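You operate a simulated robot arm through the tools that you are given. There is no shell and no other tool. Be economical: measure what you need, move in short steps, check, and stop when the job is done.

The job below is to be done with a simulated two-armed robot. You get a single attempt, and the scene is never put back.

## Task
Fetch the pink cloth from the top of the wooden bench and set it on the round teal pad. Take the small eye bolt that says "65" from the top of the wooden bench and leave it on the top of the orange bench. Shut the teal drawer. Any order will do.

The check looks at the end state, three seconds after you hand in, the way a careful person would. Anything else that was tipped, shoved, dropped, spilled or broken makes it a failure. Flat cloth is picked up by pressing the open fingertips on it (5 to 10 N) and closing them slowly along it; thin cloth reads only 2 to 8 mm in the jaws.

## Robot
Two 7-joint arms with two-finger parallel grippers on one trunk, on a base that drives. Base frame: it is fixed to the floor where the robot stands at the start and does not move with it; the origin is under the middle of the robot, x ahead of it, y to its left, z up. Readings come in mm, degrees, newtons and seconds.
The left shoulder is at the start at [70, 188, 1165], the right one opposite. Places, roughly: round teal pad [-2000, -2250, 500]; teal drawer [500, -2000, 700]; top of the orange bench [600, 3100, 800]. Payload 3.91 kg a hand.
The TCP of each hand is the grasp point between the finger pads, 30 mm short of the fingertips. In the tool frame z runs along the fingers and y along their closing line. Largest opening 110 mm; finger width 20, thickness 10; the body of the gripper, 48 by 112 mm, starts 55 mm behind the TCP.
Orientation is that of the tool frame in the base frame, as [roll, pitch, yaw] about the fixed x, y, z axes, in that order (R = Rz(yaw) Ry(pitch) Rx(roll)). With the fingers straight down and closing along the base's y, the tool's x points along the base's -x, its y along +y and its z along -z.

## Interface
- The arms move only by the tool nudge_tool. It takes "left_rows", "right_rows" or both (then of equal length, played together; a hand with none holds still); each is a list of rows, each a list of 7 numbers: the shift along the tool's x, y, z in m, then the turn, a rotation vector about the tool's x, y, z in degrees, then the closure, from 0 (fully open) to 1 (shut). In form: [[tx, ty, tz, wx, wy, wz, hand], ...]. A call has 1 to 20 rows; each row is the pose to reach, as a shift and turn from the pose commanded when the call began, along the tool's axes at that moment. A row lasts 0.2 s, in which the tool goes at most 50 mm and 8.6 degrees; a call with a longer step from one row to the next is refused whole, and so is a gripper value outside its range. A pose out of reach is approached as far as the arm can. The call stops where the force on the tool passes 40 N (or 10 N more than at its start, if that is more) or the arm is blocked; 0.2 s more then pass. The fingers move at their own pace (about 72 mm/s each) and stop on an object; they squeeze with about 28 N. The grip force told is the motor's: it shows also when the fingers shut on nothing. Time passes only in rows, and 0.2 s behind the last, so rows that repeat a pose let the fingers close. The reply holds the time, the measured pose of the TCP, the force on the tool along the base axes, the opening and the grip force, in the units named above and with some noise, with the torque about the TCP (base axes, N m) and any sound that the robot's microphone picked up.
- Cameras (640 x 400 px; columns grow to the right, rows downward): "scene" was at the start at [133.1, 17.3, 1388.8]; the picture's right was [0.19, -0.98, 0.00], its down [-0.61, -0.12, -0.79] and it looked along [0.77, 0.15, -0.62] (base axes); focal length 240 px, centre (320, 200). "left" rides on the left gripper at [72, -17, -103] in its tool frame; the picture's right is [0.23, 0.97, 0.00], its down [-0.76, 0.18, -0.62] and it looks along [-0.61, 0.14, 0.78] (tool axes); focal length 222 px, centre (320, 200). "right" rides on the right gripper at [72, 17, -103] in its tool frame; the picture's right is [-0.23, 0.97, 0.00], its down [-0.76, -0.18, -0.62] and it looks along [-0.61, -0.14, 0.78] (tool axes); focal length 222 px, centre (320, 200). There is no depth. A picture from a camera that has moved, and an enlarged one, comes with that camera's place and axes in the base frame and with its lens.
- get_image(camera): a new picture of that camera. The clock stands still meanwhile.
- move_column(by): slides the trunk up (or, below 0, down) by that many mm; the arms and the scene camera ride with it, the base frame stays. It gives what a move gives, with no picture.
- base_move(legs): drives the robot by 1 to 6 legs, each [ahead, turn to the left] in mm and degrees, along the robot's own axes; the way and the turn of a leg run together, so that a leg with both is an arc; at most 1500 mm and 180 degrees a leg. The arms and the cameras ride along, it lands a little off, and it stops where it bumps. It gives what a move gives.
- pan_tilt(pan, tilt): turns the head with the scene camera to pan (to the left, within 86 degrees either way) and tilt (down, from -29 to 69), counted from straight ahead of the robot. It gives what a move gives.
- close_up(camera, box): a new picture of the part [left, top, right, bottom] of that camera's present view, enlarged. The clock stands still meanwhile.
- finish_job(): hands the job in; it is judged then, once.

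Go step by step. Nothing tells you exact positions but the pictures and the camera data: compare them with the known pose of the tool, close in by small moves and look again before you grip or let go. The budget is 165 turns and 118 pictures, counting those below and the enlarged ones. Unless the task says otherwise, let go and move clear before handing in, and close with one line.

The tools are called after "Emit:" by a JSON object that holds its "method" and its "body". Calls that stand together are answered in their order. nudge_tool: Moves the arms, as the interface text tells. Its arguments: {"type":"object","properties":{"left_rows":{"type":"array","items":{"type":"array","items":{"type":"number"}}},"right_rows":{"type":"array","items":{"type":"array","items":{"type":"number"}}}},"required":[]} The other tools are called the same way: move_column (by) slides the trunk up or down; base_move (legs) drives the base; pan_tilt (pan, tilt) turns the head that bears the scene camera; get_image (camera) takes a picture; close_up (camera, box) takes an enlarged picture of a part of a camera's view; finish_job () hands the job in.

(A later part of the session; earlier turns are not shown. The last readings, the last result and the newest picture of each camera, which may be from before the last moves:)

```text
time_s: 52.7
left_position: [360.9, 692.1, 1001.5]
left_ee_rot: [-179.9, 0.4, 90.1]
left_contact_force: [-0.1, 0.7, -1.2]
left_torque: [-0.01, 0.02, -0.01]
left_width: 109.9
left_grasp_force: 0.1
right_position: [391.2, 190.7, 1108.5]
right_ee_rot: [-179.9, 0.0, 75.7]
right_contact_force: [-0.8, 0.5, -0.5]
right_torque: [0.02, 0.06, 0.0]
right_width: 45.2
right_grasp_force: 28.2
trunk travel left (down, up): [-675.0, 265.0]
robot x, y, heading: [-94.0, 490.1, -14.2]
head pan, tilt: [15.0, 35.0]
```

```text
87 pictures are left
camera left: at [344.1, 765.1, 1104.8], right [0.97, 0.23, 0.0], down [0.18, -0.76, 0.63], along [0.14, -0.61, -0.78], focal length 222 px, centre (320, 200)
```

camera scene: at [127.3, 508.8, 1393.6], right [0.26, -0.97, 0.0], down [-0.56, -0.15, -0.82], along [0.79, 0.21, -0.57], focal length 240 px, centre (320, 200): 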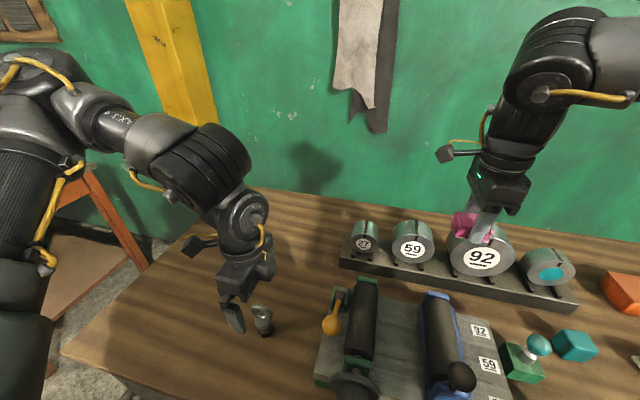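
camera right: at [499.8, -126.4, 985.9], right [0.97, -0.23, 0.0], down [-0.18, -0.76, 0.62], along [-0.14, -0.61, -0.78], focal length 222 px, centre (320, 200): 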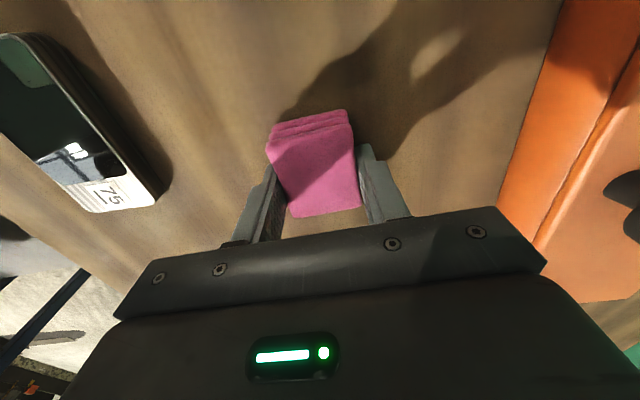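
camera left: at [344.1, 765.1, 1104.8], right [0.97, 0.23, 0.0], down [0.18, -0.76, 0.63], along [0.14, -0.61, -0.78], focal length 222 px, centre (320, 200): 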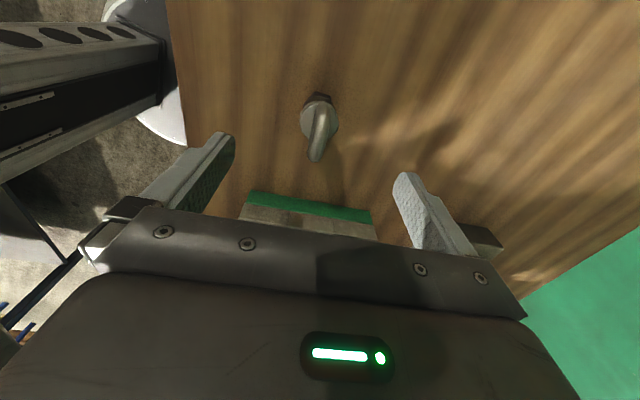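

No limit now, and the ring is well centred. Descending.

Emit:
{"method": "nudge_tool", "body": {"left_rows": [[0, 0, 0.02, 0, 0, 0, 0], [0, 0, 0.04, 0, 0, 0, 0], [0, 0, 0.052, 0, 0, 0, 0], [0, 0, 0.06, 0, 0, 0, 0]]}}

Emit:
{"method": "get_image", "body": {"camera": "left"}}

Emit:
{"method": "get_image", "body": {"camera": "scene"}}

```text
time_s: 53.7
left_position: [360.5, 693.9, 942.8]
left_ee_rot: [-179.8, 0.3, 90.1]
left_contact_force: [-0.6, -0.1, 0.5]
left_torque: [-0.03, 0.06, 0.03]
left_width: 109.9
left_grasp_force: 0.0
right_position: [390.6, 192.0, 1107.8]
right_ee_rot: [-179.9, 0.0, 75.7]
right_contact_force: [0.0, 0.2, -0.1]
right_torque: [-0.02, 0.01, 0.0]
right_width: 45.4
right_grasp_force: 27.8
trunk travel left (down, up): [-675.0, 265.0]
robot x, y, heading: [-98.0, 485.6, -14.3]
head pan, tilt: [15.0, 35.0]
```

```text
86 pictures are left
camera left: at [343.3, 766.3, 1044.3], right [0.97, 0.23, 0.0], down [0.18, -0.76, 0.63], along [0.14, -0.61, -0.78], focal length 222 px, centre (320, 200)
```

left: 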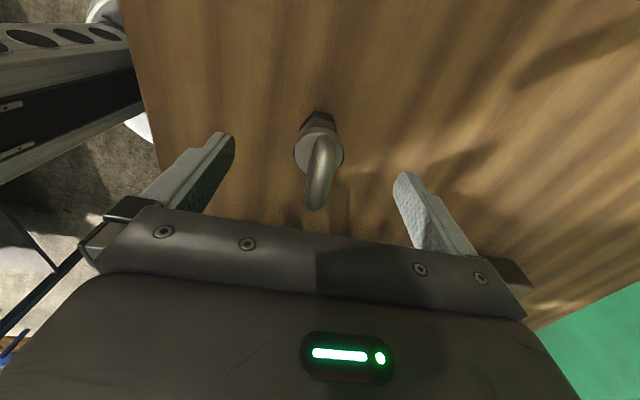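

```text
85 pictures are left
camera scene: at [41.7, 474.6, 1393.6], right [0.01, -1.0, 0.0], down [-0.57, -0.01, -0.82], along [0.82, 0.01, -0.57], focal length 240 px, centre (320, 200)
```

scene: 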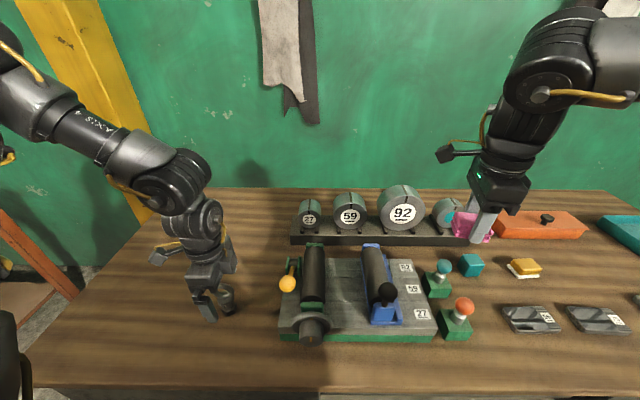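

The ring plane is aligned with the finger pads. Closing.

Emit:
{"method": "nudge_tool", "body": {"left_rows": [[0, 0, 0, 0, 0, 0, 0.3], [0, 0, 0, 0, 0, 0, 0.6], [0, 0, 0, 0, 0, 0, 0.8], [0, 0, 0, 0, 0, 0, 1], [0, 0, 0, 0, 0, 0, 1], [0, 0, 0, 0, 0, 0, 1]]}}

Emit:
{"method": "get_image", "body": {"camera": "left"}}

```text
time_s: 55.1
left_position: [359.1, 694.2, 942.9]
left_ee_rot: [-179.9, 0.3, 90.0]
left_contact_force: [-0.3, 0.8, 0.9]
left_torque: [0.0, 0.04, 0.02]
left_width: 13.8
left_grasp_force: 28.3
right_position: [389.7, 190.7, 1108.4]
right_ee_rot: [-180.0, 0.0, 75.8]
right_contact_force: [0.5, 0.1, -0.8]
right_torque: [0.01, 0.01, -0.01]
right_width: 45.4
right_grasp_force: 27.9
trunk travel left (down, up): [-675.0, 265.0]
robot x, y, heading: [-95.5, 484.3, -14.3]
head pan, tilt: [15.0, 35.0]
```

```text
84 pictures are left
camera left: at [342.7, 766.6, 1044.6], right [0.97, 0.23, 0.0], down [0.18, -0.76, 0.63], along [0.14, -0.61, -0.78], focal length 222 px, centre (320, 200)
```

left: 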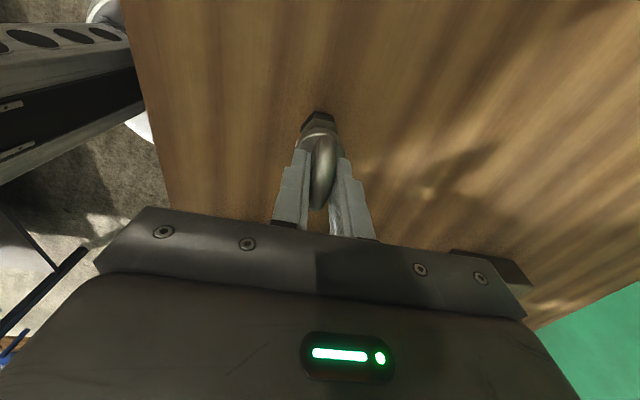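

The ring is gripped at 13.8 mm. I'll lift it and look toward the orange bench and the floor cable.

Emit:
{"method": "nudge_tool", "body": {"left_rows": [[0, 0, -0.02, 0, 0, 0, 1], [0, 0, -0.06, 0, 0, 0, 1], [0, 0, -0.1, 0, 0, 0, 1], [0, 0, -0.14, 0, 0, 0, 1], [0, 0, -0.18, 0, 0, 0, 1]]}}

Emit:
{"method": "base_move", "body": {"legs": [[-300, 0]]}}

Emit:
{"method": "pan_tilt", "body": {"pan": 86, "tilt": 30}}

Emit:
{"method": "get_image", "body": {"camera": "scene"}}

Emit:
{"method": "get_image", "body": {"camera": "left"}}

```text
time_s: 56.3
left_position: [355.6, 695.4, 1118.1]
left_ee_rot: [-179.9, 0.3, 90.0]
left_contact_force: [1.0, 0.2, -1.6]
left_torque: [-0.01, -0.01, -0.01]
left_width: 13.8
left_grasp_force: 27.6
right_position: [390.1, 191.7, 1108.8]
right_ee_rot: [-180.0, 0.0, 75.7]
right_contact_force: [-0.1, 0.7, -0.6]
right_torque: [-0.01, -0.01, -0.03]
right_width: 45.2
right_grasp_force: 27.8
trunk travel left (down, up): [-675.0, 265.0]
robot x, y, heading: [-94.0, 484.7, -14.2]
head pan, tilt: [15.0, 35.0]
```

```text
time_s: 58.4
left_position: [67.0, 769.0, 1116.1]
left_ee_rot: [-180.0, 0.3, 90.1]
left_contact_force: [0.8, -0.3, -1.4]
left_torque: [0.02, 0.0, 0.0]
left_width: 13.6
left_grasp_force: 27.9
right_position: [100.0, 265.8, 1107.5]
right_ee_rot: [-179.9, 0.0, 76.0]
right_contact_force: [0.2, 0.4, 0.2]
right_torque: [0.01, -0.02, -0.01]
right_width: 45.1
right_grasp_force: 28.5
trunk travel left (down, up): [-675.0, 265.0]
robot x, y, heading: [-383.6, 551.2, -13.9]
head pan, tilt: [15.0, 35.0]
```

```text
time_s: 59.8
left_position: [65.8, 770.5, 1116.7]
left_ee_rot: [-179.9, 0.4, 90.2]
left_contact_force: [0.1, 0.2, -1.6]
left_torque: [0.01, 0.0, 0.0]
left_width: 13.8
left_grasp_force: 28.8
right_position: [99.8, 264.6, 1107.9]
right_ee_rot: [-179.8, 0.1, 75.9]
right_contact_force: [0.3, -0.6, -0.2]
right_torque: [0.02, 0.0, 0.02]
right_width: 45.1
right_grasp_force: 28.1
trunk travel left (down, up): [-675.0, 265.0]
robot x, y, heading: [-386.1, 559.9, -14.0]
head pan, tilt: [85.9, 30.0]
```

```text
83 pictures are left
camera scene: at [-309.4, 633.2, 1401.5], right [0.95, -0.31, 0.0], down [-0.16, -0.48, -0.87], along [0.27, 0.82, -0.5], focal length 240 px, centre (320, 200)
```

scene: 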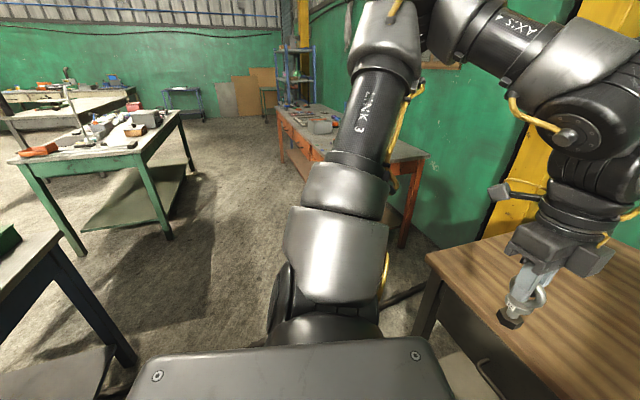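

```text
82 pictures are left
camera left: at [49.8, 842.6, 1219.8], right [0.97, 0.23, 0.0], down [0.18, -0.76, 0.63], along [0.14, -0.61, -0.78], focal length 222 px, centre (320, 200)
```

left: 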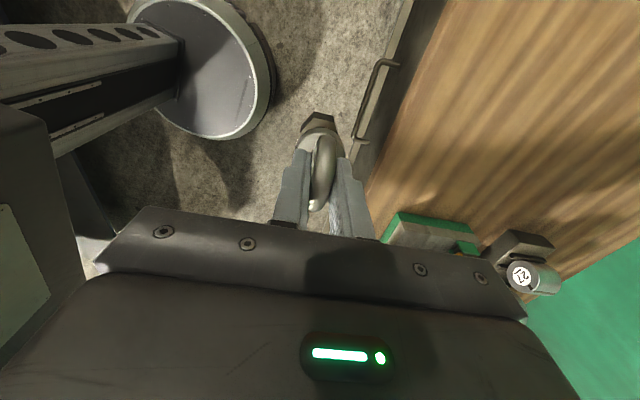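

Both items are held. I'll turn to face along the aisle (+y) and look at the floor cable ahead.

Emit:
{"method": "base_move", "body": {"legs": [[0, 104], [200, 0]]}}

Emit:
{"method": "pan_tilt", "body": {"pan": 0, "tilt": 40}}

Emit:
{"method": "get_image", "body": {"camera": "scene"}}

```text
time_s: 65.8
left_position: [-720.6, 1136.2, 1116.9]
left_ee_rot: [-179.9, 0.3, -163.8]
left_contact_force: [0.0, 0.0, -1.3]
left_torque: [0.01, 0.0, -0.02]
left_width: 13.8
left_grasp_force: 28.2
right_position: [-244.9, 1307.8, 1109.0]
right_ee_rot: [-180.0, 0.0, -177.9]
right_contact_force: [0.4, 0.1, 0.2]
right_torque: [0.01, -0.01, -0.01]
right_width: 45.3
right_grasp_force: 28.3
trunk travel left (down, up): [-675.0, 265.0]
robot x, y, heading: [-393.0, 758.6, 92.0]
head pan, tilt: [85.9, 30.0]
```

```text
time_s: 67.5
left_position: [-720.2, 1136.8, 1117.0]
left_ee_rot: [-179.9, 0.4, -163.9]
left_contact_force: [0.5, -0.9, -2.2]
left_torque: [0.01, -0.01, 0.01]
left_width: 14.0
left_grasp_force: 28.1
right_position: [-244.5, 1307.6, 1108.6]
right_ee_rot: [180.0, 0.0, -178.0]
right_contact_force: [0.6, 0.3, -0.9]
right_torque: [-0.01, 0.01, 0.01]
right_width: 45.1
right_grasp_force: 28.0
trunk travel left (down, up): [-675.0, 265.0]
robot x, y, heading: [-394.0, 759.6, 91.8]
head pan, tilt: [0.0, 40.0]
```

```text
81 pictures are left
camera scene: at [-398.6, 896.5, 1386.2], right [1.0, 0.04, 0.0], down [0.02, -0.64, -0.77], along [-0.03, 0.77, -0.64], focal length 240 px, centre (320, 200)
```

scene: 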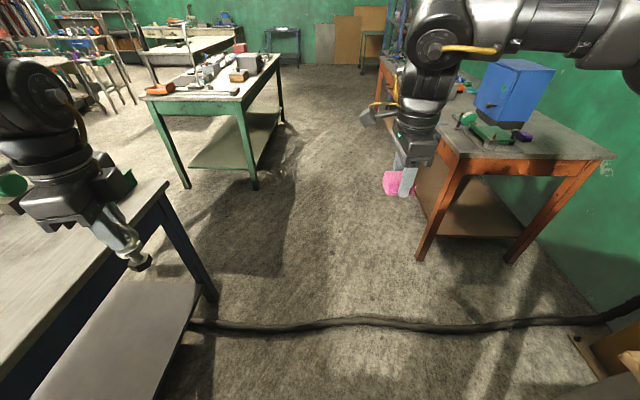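

The cable crosses the whole aisle; it is thin and lies flat, so I'll cross it squarely. Then I'll turn toward the orange bench and look for a free spot.

Emit:
{"method": "base_move", "body": {"legs": [[0, -2], [600, 0]]}}

Emit:
{"method": "base_move", "body": {"legs": [[800, 0]]}}

Emit:
{"method": "pan_tilt", "body": {"pan": -50, "tilt": 35}}

Emit:
{"method": "get_image", "body": {"camera": "scene"}}

```text
time_s: 71.2
left_position: [-714.8, 1741.1, 1117.7]
left_ee_rot: [-179.9, 0.3, -165.0]
left_contact_force: [-0.1, -0.5, -1.5]
left_torque: [-0.03, -0.02, 0.0]
left_width: 13.9
left_grasp_force: 28.3
right_position: [-236.6, 1902.6, 1109.2]
right_ee_rot: [180.0, 0.0, -179.1]
right_contact_force: [0.7, 0.5, -0.7]
right_torque: [-0.03, 0.02, -0.01]
right_width: 45.4
right_grasp_force: 27.7
trunk travel left (down, up): [-675.0, 265.0]
robot x, y, heading: [-396.7, 1360.8, 90.8]
head pan, tilt: [0.0, 40.0]
```

```text
time_s: 75.6
left_position: [-718.6, 2574.3, 1117.0]
left_ee_rot: [-180.0, 0.2, -165.5]
left_contact_force: [0.1, 0.2, -2.6]
left_torque: [-0.04, 0.02, 0.03]
left_width: 13.8
left_grasp_force: 28.3
right_position: [-239.5, 2732.1, 1108.7]
right_ee_rot: [179.9, 0.0, -179.6]
right_contact_force: [-0.7, 0.4, -0.6]
right_torque: [0.02, 0.01, 0.01]
right_width: 45.1
right_grasp_force: 28.4
trunk travel left (down, up): [-675.0, 265.0]
robot x, y, heading: [-407.5, 2187.3, 90.0]
head pan, tilt: [0.0, 40.0]
```

```text
time_s: 76.8
left_position: [-721.1, 2573.8, 1117.3]
left_ee_rot: [-179.9, 0.3, -165.5]
left_contact_force: [-0.5, 0.3, -1.1]
left_torque: [0.0, 0.01, 0.03]
left_width: 13.9
left_grasp_force: 27.8
right_position: [-239.3, 2731.4, 1109.0]
right_ee_rot: [-179.9, -0.1, -179.6]
right_contact_force: [-0.6, -0.2, 0.1]
right_torque: [0.01, 0.04, -0.01]
right_width: 45.6
right_grasp_force: 28.3
trunk travel left (down, up): [-675.0, 265.0]
robot x, y, heading: [-401.5, 2189.0, 90.5]
head pan, tilt: [-50.0, 35.0]
```

```text
80 pictures are left
camera scene: at [-338.4, 2296.8, 1393.7], right [0.65, -0.76, 0.0], down [-0.44, -0.37, -0.82], along [0.62, 0.53, -0.57], focal length 240 px, centre (320, 200)
```

scene: 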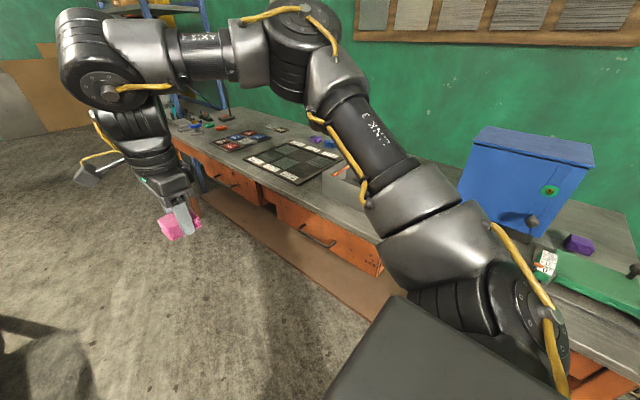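

The cable was crossed without a bump. I'll turn to face the orange bench and look.

Emit:
{"method": "base_move", "body": {"legs": [[300, 0], [0, -90]]}}

Emit:
{"method": "pan_tilt", "body": {"pan": 0, "tilt": 38}}

Emit:
{"method": "get_image", "body": {"camera": "scene"}}

```text
time_s: 82.7
left_position: [-23.7, 2813.8, 1116.6]
left_ee_rot: [-179.9, 0.3, 105.0]
left_contact_force: [-0.4, 0.2, -1.4]
left_torque: [0.02, -0.01, 0.03]
left_width: 13.6
left_grasp_force: 27.4
right_position: [137.8, 2336.5, 1109.7]
right_ee_rot: [-180.0, 0.0, 91.0]
right_contact_force: [1.3, 0.0, 0.4]
right_torque: [-0.01, -0.04, -0.01]
right_width: 45.5
right_grasp_force: 28.2
trunk travel left (down, up): [-675.0, 265.0]
robot x, y, heading: [-406.5, 2495.7, 0.8]
head pan, tilt: [-50.0, 35.0]
```

```text
time_s: 83.9
left_position: [-24.3, 2813.8, 1116.3]
left_ee_rot: [-180.0, 0.3, 105.1]
left_contact_force: [-0.5, 0.3, -1.3]
left_torque: [0.02, 0.01, -0.03]
left_width: 13.9
left_grasp_force: 28.2
right_position: [139.0, 2336.1, 1108.0]
right_ee_rot: [180.0, 0.0, 90.8]
right_contact_force: [-0.3, 0.4, -0.8]
right_torque: [-0.03, -0.01, 0.03]
right_width: 45.1
right_grasp_force: 28.1
trunk travel left (down, up): [-675.0, 265.0]
robot x, y, heading: [-407.8, 2495.8, 0.9]
head pan, tilt: [0.0, 38.0]
```

```text
79 pictures are left
camera scene: at [-271.0, 2496.1, 1389.1], right [0.02, -1.0, 0.0], down [-0.62, -0.01, -0.79], along [0.79, 0.01, -0.62], focal length 240 px, centre (320, 200)
```

scene: 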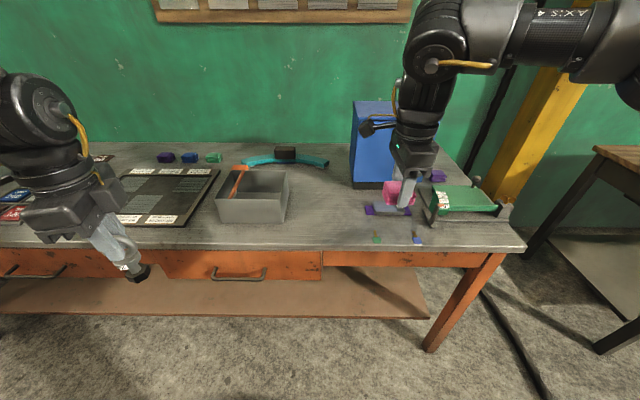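

The bench is clear around [365, 2470], between the gray box and the small items. I'll drive so the left hand reaches it in the same arm posture as at pick-up, with robot near [-90, 2261], heading -14.

Emit:
{"method": "base_move", "body": {"legs": [[0, -37.5], [395, 0], [0, 22.5]]}}

Emit:
{"method": "pan_tilt", "body": {"pan": 10, "tilt": 45}}

Emit:
{"method": "get_image", "body": {"camera": "scene"}}

```text
time_s: 89.2
left_position: [347.7, 2492.8, 1115.4]
left_ee_rot: [-179.8, 0.3, 91.7]
left_contact_force: [1.2, -1.5, -1.5]
left_torque: [0.01, 0.03, 0.01]
left_width: 13.8
left_grasp_force: 27.7
right_position: [394.6, 1991.0, 1107.9]
right_ee_rot: [-180.0, 0.0, 77.5]
right_contact_force: [0.2, 0.2, -0.4]
right_torque: [-0.03, 0.0, 0.0]
right_width: 45.3
right_grasp_force: 28.3
trunk travel left (down, up): [-675.0, 265.0]
robot x, y, heading: [-95.9, 2271.5, -12.5]
head pan, tilt: [0.0, 38.0]
```

```text
time_s: 90.0
left_position: [347.7, 2494.2, 1117.3]
left_ee_rot: [-179.9, 0.4, 91.6]
left_contact_force: [-0.2, 0.3, -2.4]
left_torque: [0.03, 0.0, -0.02]
left_width: 13.7
left_grasp_force: 28.0
right_position: [393.6, 1990.6, 1108.3]
right_ee_rot: [179.9, 0.0, 77.4]
right_contact_force: [0.8, 0.2, -0.1]
right_torque: [0.03, 0.03, 0.02]
right_width: 45.4
right_grasp_force: 27.4
trunk travel left (down, up): [-675.0, 265.0]
robot x, y, heading: [-98.5, 2267.0, -12.5]
head pan, tilt: [10.0, 45.0]
```

```text
78 pictures are left
camera scene: at [31.1, 2256.5, 1378.9], right [-0.04, -1.0, 0.0], down [-0.71, 0.03, -0.71], along [0.71, -0.03, -0.71], focal length 240 px, centre (320, 200)
```

scene: 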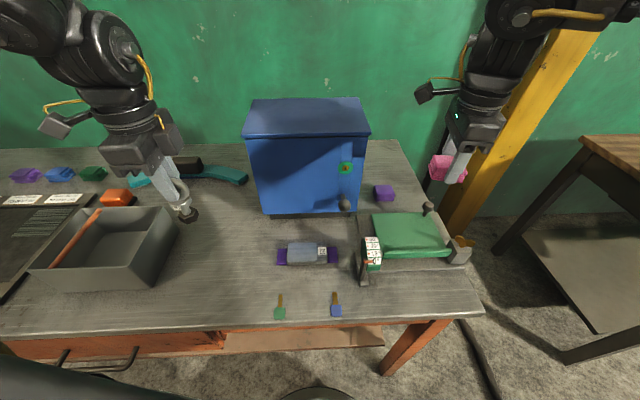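

The spot under the left hand, [348, 2493], is clear. I'll lower the trunk 120 mm and check.

Emit:
{"method": "move_column", "body": {"by": -120}}

Emit:
{"method": "get_image", "body": {"camera": "left"}}

Emit:
{"method": "get_image", "body": {"camera": "scene"}}

```text
time_s: 91.5
left_position: [347.2, 2495.1, 997.3]
left_ee_rot: [-180.0, 0.3, 91.7]
left_contact_force: [0.4, -0.1, -2.1]
left_torque: [0.03, 0.01, 0.02]
left_width: 13.5
left_grasp_force: 27.5
right_position: [394.0, 1990.3, 989.0]
right_ee_rot: [-179.9, 0.0, 77.5]
right_contact_force: [-0.1, -0.1, -0.2]
right_torque: [0.0, -0.02, -0.02]
right_width: 45.2
right_grasp_force: 28.0
trunk travel left (down, up): [-555.0, 385.0]
robot x, y, heading: [-95.2, 2271.6, -12.6]
head pan, tilt: [10.0, 45.0]
```

```text
77 pictures are left
camera left: at [328.8, 2565.3, 1100.0], right [0.97, 0.26, 0.0], down [0.2, -0.75, 0.63], along [0.16, -0.61, -0.78], focal length 222 px, centre (320, 200)
```

left: 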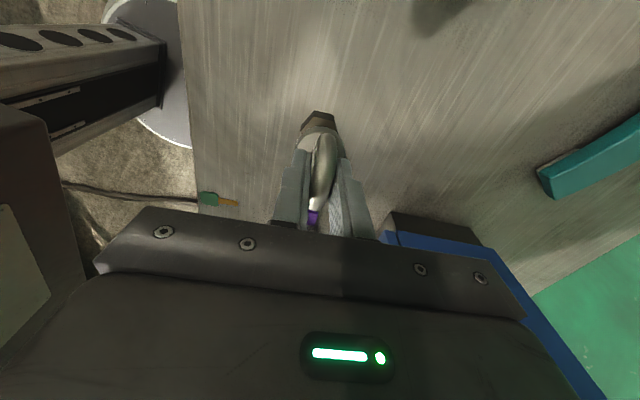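

```text
76 pictures are left
camera scene: at [30.8, 2256.0, 1259.0], right [-0.04, -1.0, 0.0], down [-0.71, 0.03, -0.71], along [0.71, -0.03, -0.71], focal length 240 px, centre (320, 200)
```

scene: 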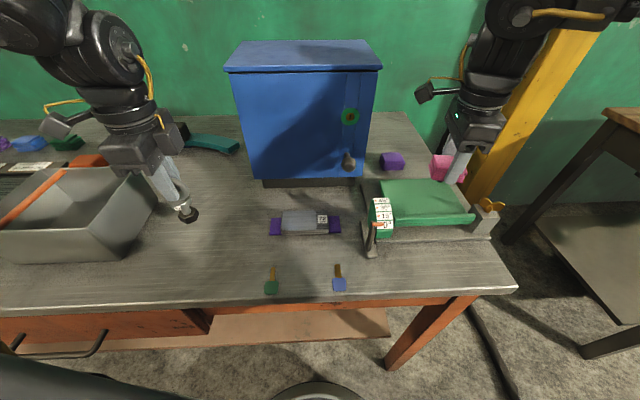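

The area below is clear and the bolt hangs upright. I'll descend 85 mm by arm.

Emit:
{"method": "nudge_tool", "body": {"left_rows": [[0, 0, 0.03, 0, 0, 0, 1], [0, 0, 0.06, 0, 0, 0, 1], [0, 0, 0.085, 0, 0, 0, 1]]}}

Emit:
{"method": "close_up", "body": {"camera": "scene", "box": [130, 150, 270, 290]}}

```text
time_s: 92.2
left_position: [346.8, 2487.2, 932.4]
left_ee_rot: [179.5, 0.3, 91.7]
left_contact_force: [-11.6, -1.2, 29.1]
left_torque: [-0.08, 1.36, 0.01]
left_width: 13.8
left_grasp_force: 27.7
right_position: [391.7, 1989.0, 990.3]
right_ee_rot: [-179.9, -0.1, 77.6]
right_contact_force: [0.5, 0.5, -0.5]
right_torque: [-0.01, 0.01, -0.01]
right_width: 45.3
right_grasp_force: 27.6
trunk travel left (down, up): [-555.0, 385.0]
robot x, y, heading: [-97.5, 2271.0, -12.5]
head pan, tilt: [10.0, 45.0]
stopped in row 3 (left hand): the force on the tool passed its limit (the readings are from after the stop); the commanded pose is now the measured one
```

```text
2.86 times, centred on (200, 220) of scene
camera zoom: at [27.8, 2255.1, 1259.7], right [-0.04, -1.0, 0.0], down [-0.7, 0.03, -0.71], along [0.71, -0.03, -0.71], focal length 686 px, centre (663, 143)
```

zoom: 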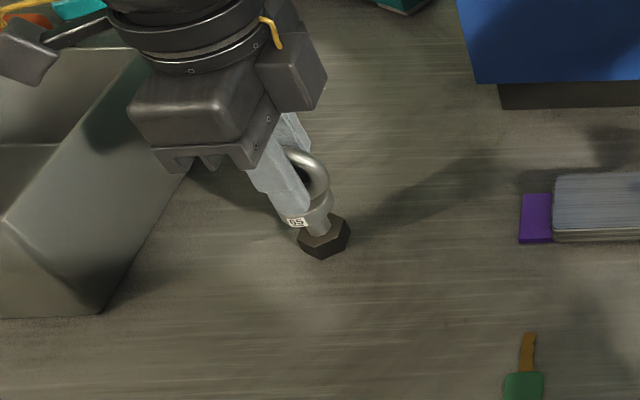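

It touched at TCP 932, so this bench is at about z 839. I'll ease up 4 mm to relieve the force.

Emit:
{"method": "nudge_tool", "body": {"left_rows": [[0, 0, -0.004, 0, 0, 0, 1], [0, 0, -0.004, 0, 0, 0, 1]]}}

Emit:
{"method": "get_image", "body": {"camera": "left"}}

```text
time_s: 92.8
left_position: [350.9, 2489.1, 932.5]
left_ee_rot: [179.5, 0.3, 91.7]
left_contact_force: [0.1, 0.3, -1.3]
left_torque: [0.01, 0.0, 0.02]
left_width: 13.7
left_grasp_force: 28.1
right_position: [394.9, 1989.5, 987.4]
right_ee_rot: [-179.9, -0.1, 77.5]
right_contact_force: [-0.9, -0.1, -0.5]
right_torque: [0.0, -0.04, -0.01]
right_width: 45.4
right_grasp_force: 28.1
trunk travel left (down, up): [-555.0, 385.0]
robot x, y, heading: [-100.7, 2270.4, -12.3]
head pan, tilt: [10.0, 45.0]
```

```text
74 pictures are left
camera left: at [330.4, 2561.3, 1035.6], right [0.97, 0.26, 0.01], down [0.2, -0.75, 0.63], along [0.17, -0.61, -0.78], focal length 222 px, centre (320, 200)
```

left: 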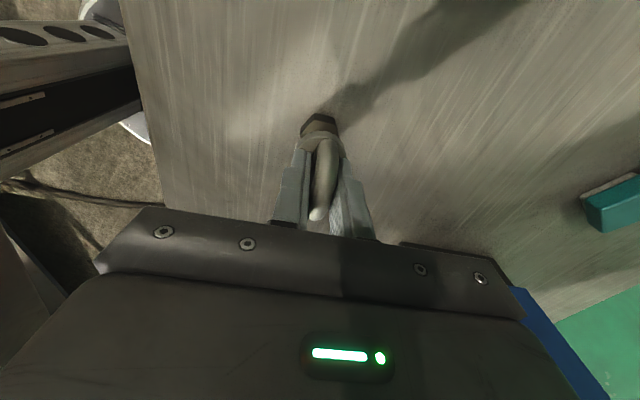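

I'll lower gently in tiny steps until there is light contact.

Emit:
{"method": "nudge_tool", "body": {"left_rows": [[0, 0, 0.001, 0, 0, 0, 1], [0, 0, 0.002, 0, 0, 0, 1]]}}

```text
time_s: 93.4
left_position: [350.7, 2489.2, 932.2]
left_ee_rot: [179.4, 0.4, 91.7]
left_contact_force: [3.1, 2.4, 9.2]
left_torque: [0.11, -0.12, -0.01]
left_width: 13.8
left_grasp_force: 27.5
right_position: [395.7, 1991.0, 988.1]
right_ee_rot: [-179.9, -0.1, 77.7]
right_contact_force: [-0.6, -0.1, -0.2]
right_torque: [0.02, 0.01, 0.0]
right_width: 45.0
right_grasp_force: 28.4
trunk travel left (down, up): [-555.0, 385.0]
robot x, y, heading: [-97.5, 2269.0, -12.5]
head pan, tilt: [10.0, 45.0]
```

It is in light contact at 9 N. I'll open slowly.

Emit:
{"method": "nudge_tool", "body": {"left_rows": [[0, 0, -0.001, 0, 0, 0, 0.9], [0, 0, -0.001, 0, 0, 0, 0.8], [0, 0, -0.001, 0, 0, 0, 0.65], [0, 0, -0.001, 0, 0, 0, 0.5], [0, 0, -0.001, 0, 0, 0, 0.5]]}}

Emit:
{"method": "get_image", "body": {"camera": "left"}}

Emit:
{"method": "close_up", "body": {"camera": "scene", "box": [130, 150, 270, 290]}}

```text
time_s: 94.6
left_position: [350.2, 2491.1, 932.6]
left_ee_rot: [179.5, 0.4, 91.7]
left_contact_force: [0.1, 0.4, -0.1]
left_torque: [-0.01, -0.03, -0.01]
left_width: 55.0
left_grasp_force: 0.0
right_position: [395.4, 1990.5, 989.0]
right_ee_rot: [-179.9, -0.1, 77.5]
right_contact_force: [-0.4, 0.1, -1.0]
right_torque: [-0.05, 0.04, 0.0]
right_width: 45.4
right_grasp_force: 28.4
trunk travel left (down, up): [-555.0, 385.0]
robot x, y, heading: [-97.8, 2268.4, -12.8]
head pan, tilt: [10.0, 45.0]
```

```text
73 pictures are left
camera left: at [330.0, 2561.8, 1035.0], right [0.97, 0.26, 0.01], down [0.2, -0.75, 0.63], along [0.17, -0.61, -0.78], focal length 222 px, centre (320, 200)
```

left: 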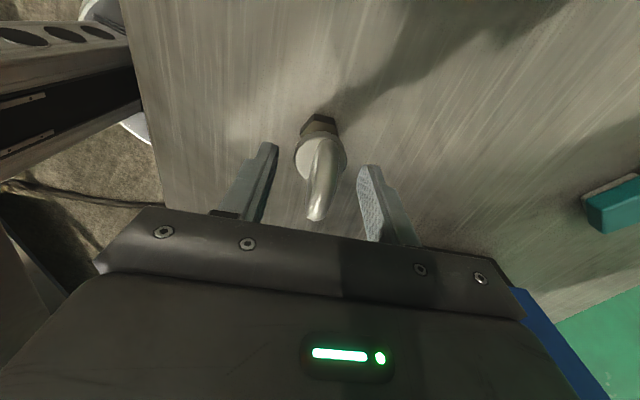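

```text
2.86 times, centred on (200, 220) of scene
camera zoom: at [31.0, 2256.0, 1258.9], right [-0.04, -1.0, 0.0], down [-0.71, 0.03, -0.71], along [0.71, -0.03, -0.71], focal length 686 px, centre (663, 143)
```

zoom: 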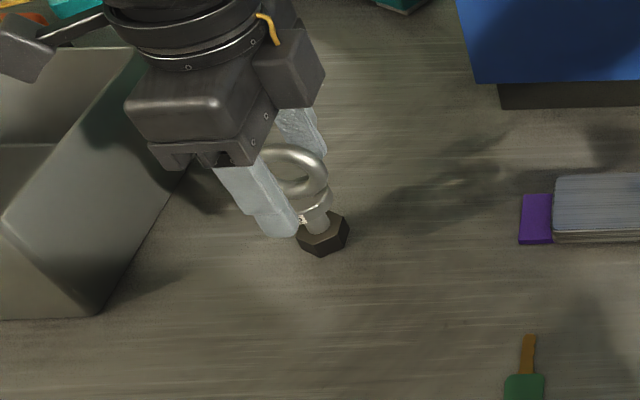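

The bolt stands upright on its own. I'll rise straight up.

Emit:
{"method": "nudge_tool", "body": {"left_rows": [[0, 0, -0.003, 0, 0, 0, 0.3], [0, 0, -0.02, 0, 0, 0, 0.2], [0, 0, -0.05, 0, 0, 0, 0.2], [0, 0, -0.09, 0, 0, 0, 0.2], [0, 0, -0.13, 0, 0, 0, 0.2], [0, 0, -0.17, 0, 0, 0, 0.2]]}}

Emit:
{"method": "move_column", "body": {"by": 120}}

Emit:
{"method": "get_image", "body": {"camera": "scene"}}

```text
time_s: 96.0
left_position: [346.7, 2488.8, 1104.2]
left_ee_rot: [179.5, 0.4, 91.7]
left_contact_force: [-0.5, 0.0, 0.4]
left_torque: [0.0, -0.03, 0.02]
left_width: 87.9
left_grasp_force: 0.1
right_position: [394.5, 1989.1, 988.2]
right_ee_rot: [-179.9, 0.1, 77.7]
right_contact_force: [-0.4, -0.2, -0.2]
right_torque: [0.0, -0.02, 0.01]
right_width: 45.2
right_grasp_force: 28.2
trunk travel left (down, up): [-555.0, 385.0]
robot x, y, heading: [-94.8, 2270.9, -12.4]
head pan, tilt: [10.0, 45.0]
```

```text
time_s: 97.5
left_position: [347.5, 2488.7, 1223.3]
left_ee_rot: [179.6, 0.4, 91.7]
left_contact_force: [-0.5, 0.6, -0.1]
left_torque: [0.02, 0.0, -0.04]
left_width: 88.0
left_grasp_force: 0.0
right_position: [396.2, 1991.3, 1108.4]
right_ee_rot: [-179.9, 0.0, 77.6]
right_contact_force: [-0.7, -0.6, -1.4]
right_torque: [0.0, 0.04, 0.05]
right_width: 45.0
right_grasp_force: 28.5
trunk travel left (down, up): [-675.0, 265.0]
robot x, y, heading: [-97.0, 2270.0, -12.5]
head pan, tilt: [10.0, 45.0]
```

```text
71 pictures are left
camera scene: at [31.2, 2255.9, 1378.8], right [-0.04, -1.0, 0.0], down [-0.71, 0.03, -0.71], along [0.71, -0.03, -0.71], focal length 240 px, centre (320, 200)
```

scene: 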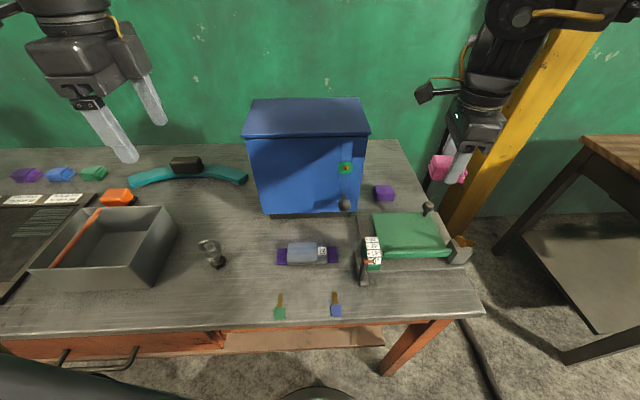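

The bolt stands on the orange bench. Next I'll back off and drive down the aisle toward the teal drawer.

Emit:
{"method": "base_move", "body": {"legs": [[-310, 0], [0, -77.5], [1500, 0]]}}

Emit:
{"method": "pan_tilt", "body": {"pan": 0, "tilt": 25}}

Emit:
{"method": "get_image", "body": {"camera": "scene"}}

```text
time_s: 110.2
left_position: [-121.2, 415.3, 1223.8]
left_ee_rot: [179.5, 0.4, 13.3]
left_contact_force: [0.4, 0.2, 0.3]
left_torque: [-0.01, 0.0, -0.02]
left_width: 88.1
left_grasp_force: 0.0
right_position: [-600.6, 268.2, 1107.2]
right_ee_rot: [-179.9, -0.1, -0.8]
right_contact_force: [-0.5, 0.5, -0.6]
right_torque: [-0.03, 0.01, 0.02]
right_width: 45.1
right_grasp_force: 27.8
trunk travel left (down, up): [-675.0, 265.0]
robot x, y, heading: [-428.3, 802.6, -90.7]
head pan, tilt: [10.0, 45.0]
```

```text
time_s: 111.0
left_position: [-121.1, 414.9, 1222.7]
left_ee_rot: [179.5, 0.4, 13.3]
left_contact_force: [0.1, 0.2, 0.2]
left_torque: [0.02, 0.02, -0.01]
left_width: 87.9
left_grasp_force: 0.1
right_position: [-600.1, 267.8, 1107.8]
right_ee_rot: [-179.8, 0.0, -0.7]
right_contact_force: [0.9, -0.4, -0.6]
right_torque: [-0.01, 0.05, -0.03]
right_width: 45.2
right_grasp_force: 27.6
trunk travel left (down, up): [-675.0, 265.0]
robot x, y, heading: [-425.7, 807.8, -91.2]
head pan, tilt: [0.0, 25.0]
```

```text
70 pictures are left
camera scene: at [-428.8, 665.1, 1409.4], right [-1.0, 0.01, 0.0], down [0.01, 0.42, -0.91], along [-0.01, -0.91, -0.42], focal length 240 px, centre (320, 200)
```

scene: 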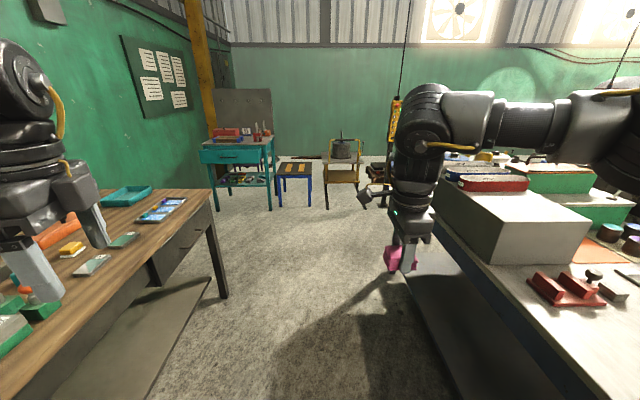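

The way is clear. I'll drive down past the wooden bench and view the cabinet.

Emit:
{"method": "base_move", "body": {"legs": [[0, 2], [1500, 0], [100, 0], [0, 52], [700, 0]]}}

Emit:
{"method": "pan_tilt", "body": {"pan": -25, "tilt": 30}}

Emit:
{"method": "get_image", "body": {"camera": "scene"}}

```text
time_s: 125.3
left_position: [687.3, -1155.0, 1225.0]
left_ee_rot: [179.5, 0.3, 69.5]
left_contact_force: [0.8, -0.7, -0.8]
left_torque: [0.01, 0.0, 0.03]
left_width: 88.2
left_grasp_force: 0.1
right_position: [541.6, -1633.4, 1108.8]
right_ee_rot: [-179.9, -0.1, 55.3]
right_contact_force: [0.0, 0.5, -0.5]
right_torque: [-0.02, -0.02, -0.01]
right_width: 45.4
right_grasp_force: 28.0
trunk travel left (down, up): [-675.0, 265.0]
robot x, y, heading: [193.5, -1191.0, -34.2]
head pan, tilt: [0.0, 25.0]
```

```text
time_s: 126.2
left_position: [687.4, -1154.8, 1223.7]
left_ee_rot: [179.5, 0.4, 69.5]
left_contact_force: [-0.3, -0.7, -0.4]
left_torque: [0.0, 0.0, -0.01]
left_width: 88.1
left_grasp_force: 0.1
right_position: [543.0, -1633.7, 1109.0]
right_ee_rot: [-179.9, 0.0, 55.3]
right_contact_force: [-0.2, -0.1, -0.4]
right_torque: [-0.01, -0.02, -0.01]
right_width: 45.5
right_grasp_force: 28.1
trunk travel left (down, up): [-675.0, 265.0]
robot x, y, heading: [189.8, -1190.5, -34.6]
head pan, tilt: [-25.0, 30.0]
```

```text
69 pictures are left
camera scene: at [277.7, -1295.1, 1401.5], right [-0.86, -0.51, 0.0], down [-0.25, 0.43, -0.87], along [0.44, -0.75, -0.5], focal length 240 px, centre (320, 200)
```

scene: 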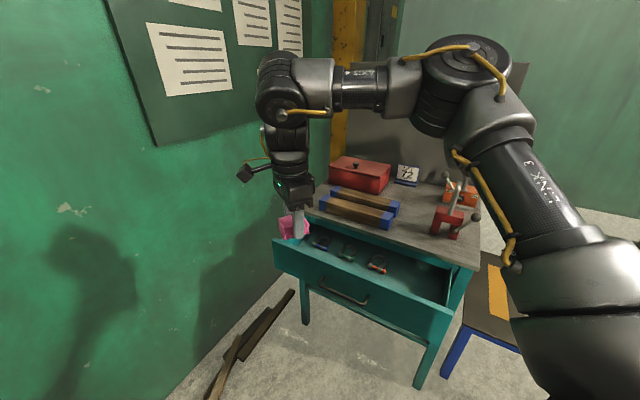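

The drawer is open, its front near y ≈ -1870, facing me (+y). I'll turn to heading -90 with the left hand free in front of it, and raise the right hand so the trunk can be lowered later.

Emit:
{"method": "base_move", "body": {"legs": [[0, -55.4], [150, 0]]}}

Emit:
{"method": "nudge_tool", "body": {"right_rows": [[0, 0, -0.04, 0, 0, 0, 1], [0, 0, -0.08, 0, 0, 0, 1], [0, 0, -0.12, 0, 0, 0, 1], [0, 0, -0.16, 0, 0, 0, 1], [0, 0, -0.19, 0, 0, 0, 1], [0, 0, -0.19, 0, 0, 0, 1], [0, 0, -0.19, 0, 0, 0, 1]], "left_rows": [[0, 0, 0, -8, 0, 0, 0.5], [0, 0, 0, -16, 0, 0, 1], [0, 0, 0, -24, 0, 0, 1], [0, 0, 0, -32, 0, 0, 1], [0, 0, 0, -40, 0, 0, 1], [0, 0, 0, -48, 0, 0, 1], [0, 0, 0, -55, 0, 0, 1]]}}

Emit:
{"method": "pan_tilt", "body": {"pan": 15, "tilt": 50}}

Emit:
{"method": "get_image", "body": {"camera": "scene"}}

```text
time_s: 130.1
left_position: [492.6, -1732.2, 1224.1]
left_ee_rot: [179.4, 0.4, 13.2]
left_contact_force: [0.3, -0.6, 0.7]
left_torque: [-0.01, -0.04, 0.02]
left_width: 88.0
left_grasp_force: 0.1
right_position: [12.9, -1875.8, 1108.8]
right_ee_rot: [180.0, 0.0, -1.0]
right_contact_force: [0.2, 0.1, -0.3]
right_torque: [0.0, -0.01, 0.01]
right_width: 45.2
right_grasp_force: 28.0
trunk travel left (down, up): [-675.0, 265.0]
robot x, y, heading: [189.2, -1338.9, -91.2]
head pan, tilt: [-25.0, 30.0]
```

```text
time_s: 131.7
left_position: [500.2, -1767.3, 1263.7]
left_ee_rot: [124.5, 0.4, 13.1]
left_contact_force: [0.5, 0.4, 0.3]
left_torque: [-0.01, 0.01, 0.0]
left_width: 0.1
left_grasp_force: 27.8
left hand out of reach, approached as far as the arm can: row 6, 7
right_position: [15.2, -1868.9, 1294.0]
right_ee_rot: [179.7, 0.1, -0.9]
right_contact_force: [0.2, -0.1, -0.4]
right_torque: [-0.01, 0.03, -0.01]
right_width: 45.3
right_grasp_force: 28.1
right hand out of reach, approached as far as the arm can: row 5, 6, 7
trunk travel left (down, up): [-675.0, 265.0]
robot x, y, heading: [187.3, -1339.9, -90.8]
head pan, tilt: [-25.0, 30.0]
```

```text
time_s: 132.8
left_position: [498.9, -1768.6, 1263.4]
left_ee_rot: [124.7, 0.3, 13.1]
left_contact_force: [0.5, -0.5, -0.1]
left_torque: [0.0, -0.03, -0.01]
left_width: 0.0
left_grasp_force: 27.8
right_position: [14.2, -1868.9, 1292.3]
right_ee_rot: [179.8, 0.1, -1.0]
right_contact_force: [-0.2, 0.1, -0.9]
right_torque: [0.01, -0.01, 0.0]
right_width: 45.4
right_grasp_force: 28.1
trunk travel left (down, up): [-675.0, 265.0]
robot x, y, heading: [190.8, -1338.5, -91.1]
head pan, tilt: [15.0, 50.0]
```

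```text
68 pictures are left
camera scene: at [205.8, -1463.8, 1372.0], right [-0.97, -0.24, 0.0], down [-0.18, 0.74, -0.64], along [0.15, -0.62, -0.77], focal length 240 px, centre (320, 200)
```

scene: 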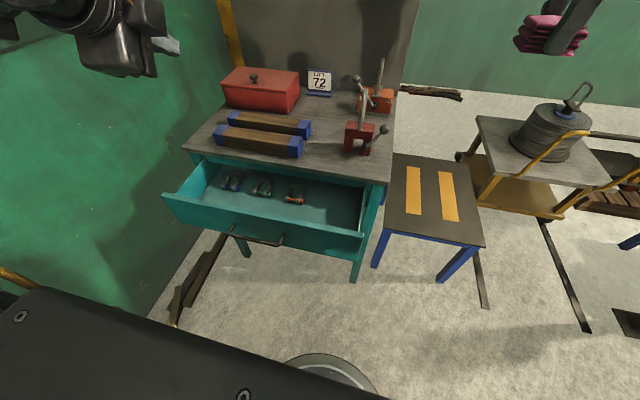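

The left hand points forward at 55° with fingers shut. I'll lower the trunk, then look with the left camera.

Emit:
{"method": "move_column", "body": {"by": -330}}

Emit:
{"method": "get_image", "body": {"camera": "left"}}

Emit:
{"method": "get_image", "body": {"camera": "scene"}}

```text
time_s: 136.0
left_position: [498.1, -1768.1, 933.0]
left_ee_rot: [124.6, 0.4, 13.2]
left_contact_force: [0.9, 0.9, 0.1]
left_torque: [0.03, 0.0, 0.02]
left_width: 0.0
left_grasp_force: 27.8
right_position: [15.8, -1868.8, 962.0]
right_ee_rot: [179.8, 0.0, -0.8]
right_contact_force: [0.0, -0.7, -0.9]
right_torque: [-0.05, -0.03, 0.02]
right_width: 45.3
right_grasp_force: 27.9
trunk travel left (down, up): [-345.0, 595.0]
robot x, y, heading: [189.0, -1341.7, -91.3]
head pan, tilt: [15.0, 50.0]
```

```text
67 pictures are left
camera left: at [548.4, -1659.3, 977.3], right [0.35, -0.49, 0.8], down [-0.83, 0.23, 0.51], along [-0.43, -0.84, -0.32], focal length 222 px, centre (320, 200)
```

left: 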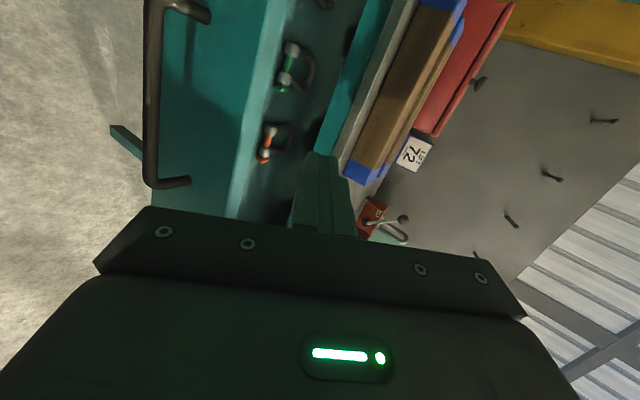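

```text
66 pictures are left
camera scene: at [205.9, -1463.6, 1042.0], right [-0.97, -0.24, 0.0], down [-0.18, 0.74, -0.64], along [0.15, -0.62, -0.77], focal length 240 px, centre (320, 200)
```

scene: 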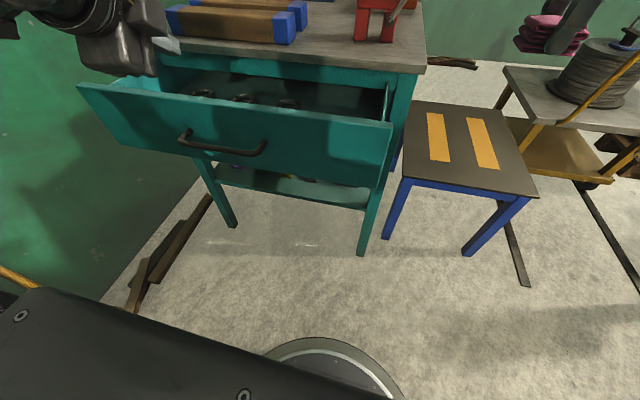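

The drawer front is at about y -1810, z 690–815, x 171–752, with the handle at x 393–548. I'll bring the left fingertips in front of the panel beside the handle, near [620, -1724, 755].

Emit:
{"method": "nudge_tool", "body": {"left_rows": [[0.034, -0.006, -0.008, 0, 0, 0, 1], [0.067, -0.011, -0.016, 0, 0, 0, 1], [0.1, -0.017, -0.024, 0, 0, 0, 1], [0.134, -0.022, -0.032, 0, 0, 0, 1], [0.134, -0.055, -0.009, 0, 0, 0, 1], [0.134, -0.088, 0.014, 0, 0, 0, 1], [0.134, -0.121, 0.036, 0, 0, 0, 1], [0.134, -0.155, 0.059, 0, 0, 0, 1]]}}

Emit:
{"method": "get_image", "body": {"camera": "scene"}}

Emit:
{"method": "get_image", "body": {"camera": "left"}}

```text
time_s: 137.8
left_position: [678.7, -1757.3, 794.4]
left_ee_rot: [124.8, 0.2, 13.2]
left_contact_force: [-0.7, -0.4, -0.2]
left_torque: [0.01, -0.03, 0.05]
left_width: 0.0
left_grasp_force: 28.2
left hand out of reach, approached as far as the arm can: row 1, 2, 3, 4, 5, 6, 7, 8
right_position: [15.7, -1871.4, 961.0]
right_ee_rot: [180.0, 0.2, -0.8]
right_contact_force: [-0.5, -0.6, -0.8]
right_torque: [0.04, -0.01, 0.01]
right_width: 45.6
right_grasp_force: 28.1
trunk travel left (down, up): [-345.0, 595.0]
robot x, y, heading: [188.8, -1342.5, -91.1]
head pan, tilt: [15.0, 50.0]
```

```text
65 pictures are left
camera scene: at [206.0, -1465.8, 1041.7], right [-0.97, -0.24, 0.0], down [-0.19, 0.74, -0.64], along [0.16, -0.62, -0.77], focal length 240 px, centre (320, 200)
```

scene: 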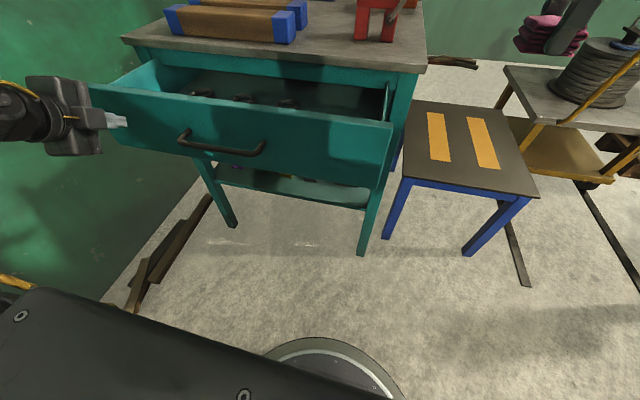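

```text
64 pictures are left
camera left: at [728.1, -1648.8, 838.9], right [0.35, -0.49, 0.8], down [-0.83, 0.23, 0.5], along [-0.43, -0.84, -0.33], focal length 222 px, centre (320, 200)
```

left: 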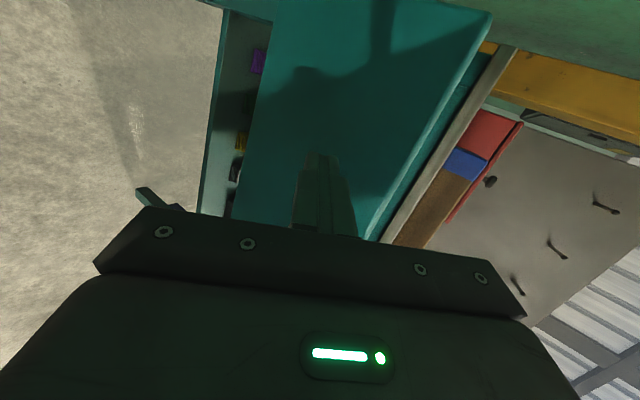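

The fingertips are in front of the drawer panel, clear of the handle. I'll drive forward slowly to push it.

Emit:
{"method": "base_move", "body": {"legs": [[80, 0]]}}

Emit:
{"method": "get_image", "body": {"camera": "scene"}}

```text
time_s: 138.9
left_position: [675.3, -1841.8, 795.4]
left_ee_rot: [124.8, 0.4, 12.9]
left_contact_force: [-0.5, -0.7, 0.2]
left_torque: [0.03, 0.0, 0.0]
left_width: 0.0
left_grasp_force: 27.9
right_position: [12.5, -1952.9, 961.5]
right_ee_rot: [179.9, 0.2, -1.2]
right_contact_force: [-0.4, -0.9, -1.0]
right_torque: [0.03, -0.01, 0.0]
right_width: 45.2
right_grasp_force: 28.0
trunk travel left (down, up): [-345.0, 595.0]
robot x, y, heading: [188.5, -1426.0, -91.2]
head pan, tilt: [15.0, 50.0]
```

```text
63 pictures are left
camera scene: at [204.0, -1548.0, 1041.8], right [-0.97, -0.24, 0.0], down [-0.18, 0.75, -0.64], along [0.15, -0.62, -0.77], focal length 240 px, centre (320, 200)
```

scene: 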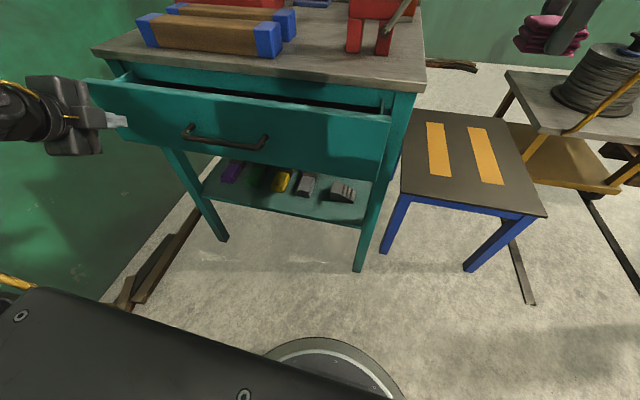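

The drawer slides with almost no force. Pushing on another 80 mm.

Emit:
{"method": "base_move", "body": {"legs": [[80, 0]]}}

Emit:
{"method": "get_image", "body": {"camera": "scene"}}

```text
time_s: 140.0
left_position: [674.3, -1920.8, 794.6]
left_ee_rot: [124.7, 0.3, 13.0]
left_contact_force: [0.5, -0.6, 0.1]
left_torque: [0.0, -0.01, 0.0]
left_width: 0.2
left_grasp_force: 27.6
right_position: [12.1, -2033.4, 962.1]
right_ee_rot: [179.9, 0.2, -1.0]
right_contact_force: [-0.3, -1.3, -1.6]
right_torque: [0.04, -0.01, -0.04]
right_width: 45.3
right_grasp_force: 28.3
trunk travel left (down, up): [-345.0, 595.0]
robot x, y, heading: [187.4, -1502.1, -91.1]
head pan, tilt: [15.0, 50.0]
```

```text
62 pictures are left
camera scene: at [202.7, -1628.7, 1041.8], right [-0.97, -0.24, 0.0], down [-0.18, 0.74, -0.64], along [0.15, -0.62, -0.77], focal length 240 px, centre (320, 200)
```

scene: 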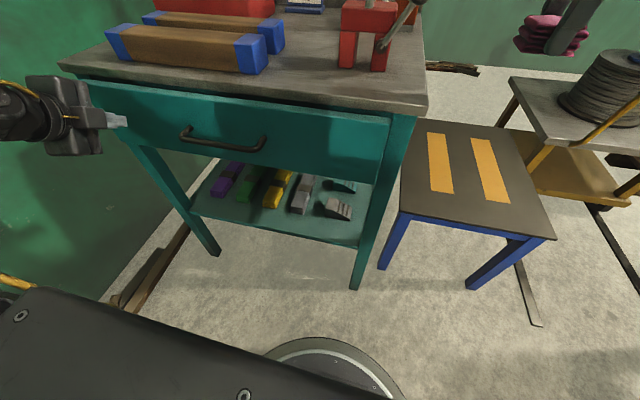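

The drawer is nearly shut. I'll check the gap.

Emit:
{"method": "close_up", "body": {"camera": "scene", "box": [60, 50, 440, 200]}}

Emit:
{"method": "get_image", "body": {"camera": "left"}}

```text
1.68 times, centred on (250, 125) of scene
camera zoom: at [202.7, -1628.7, 1041.8], right [-0.97, -0.24, 0.0], down [-0.18, 0.74, -0.64], along [0.15, -0.62, -0.77], focal length 404 px, centre (438, 326)
```

zoom: 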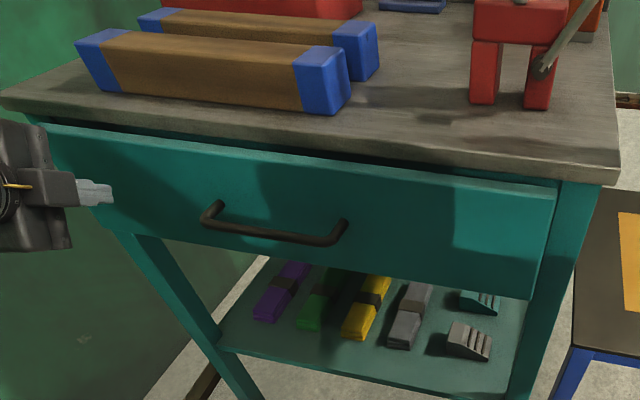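

```text
60 pictures are left
camera left: at [723.8, -1813.3, 839.1], right [0.35, -0.49, 0.8], down [-0.83, 0.23, 0.51], along [-0.43, -0.84, -0.33], focal length 222 px, centre (320, 200)
```

left: 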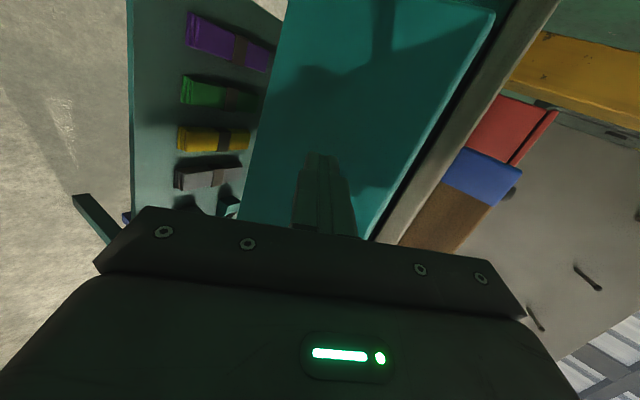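

Some protrusion remains. I'll push 30 mm more.

Emit:
{"method": "base_move", "body": {"legs": [[30, 0]]}}

Emit:
{"method": "close_up", "body": {"camera": "scene", "box": [60, 50, 440, 200]}}

```text
time_s: 140.8
left_position: [672.9, -1951.3, 794.2]
left_ee_rot: [124.8, 0.4, 12.9]
left_contact_force: [-0.2, 0.7, 0.2]
left_torque: [-0.01, -0.04, 0.02]
left_width: 0.0
left_grasp_force: 27.8
right_position: [9.8, -2064.0, 961.7]
right_ee_rot: [180.0, 0.1, -1.1]
right_contact_force: [0.5, -0.2, -1.1]
right_torque: [0.04, 0.01, -0.03]
right_width: 45.4
right_grasp_force: 27.9
trunk travel left (down, up): [-345.0, 595.0]
robot x, y, heading: [187.7, -1532.5, -91.3]
head pan, tilt: [15.0, 50.0]
```

```text
1.68 times, centred on (250, 125) of scene
camera zoom: at [201.8, -1658.4, 1041.8], right [-0.97, -0.24, 0.0], down [-0.18, 0.74, -0.64], along [0.15, -0.62, -0.77], focal length 404 px, centre (438, 326)
```

zoom: 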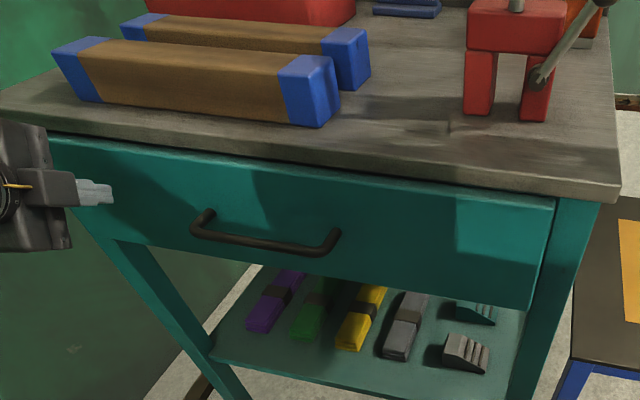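

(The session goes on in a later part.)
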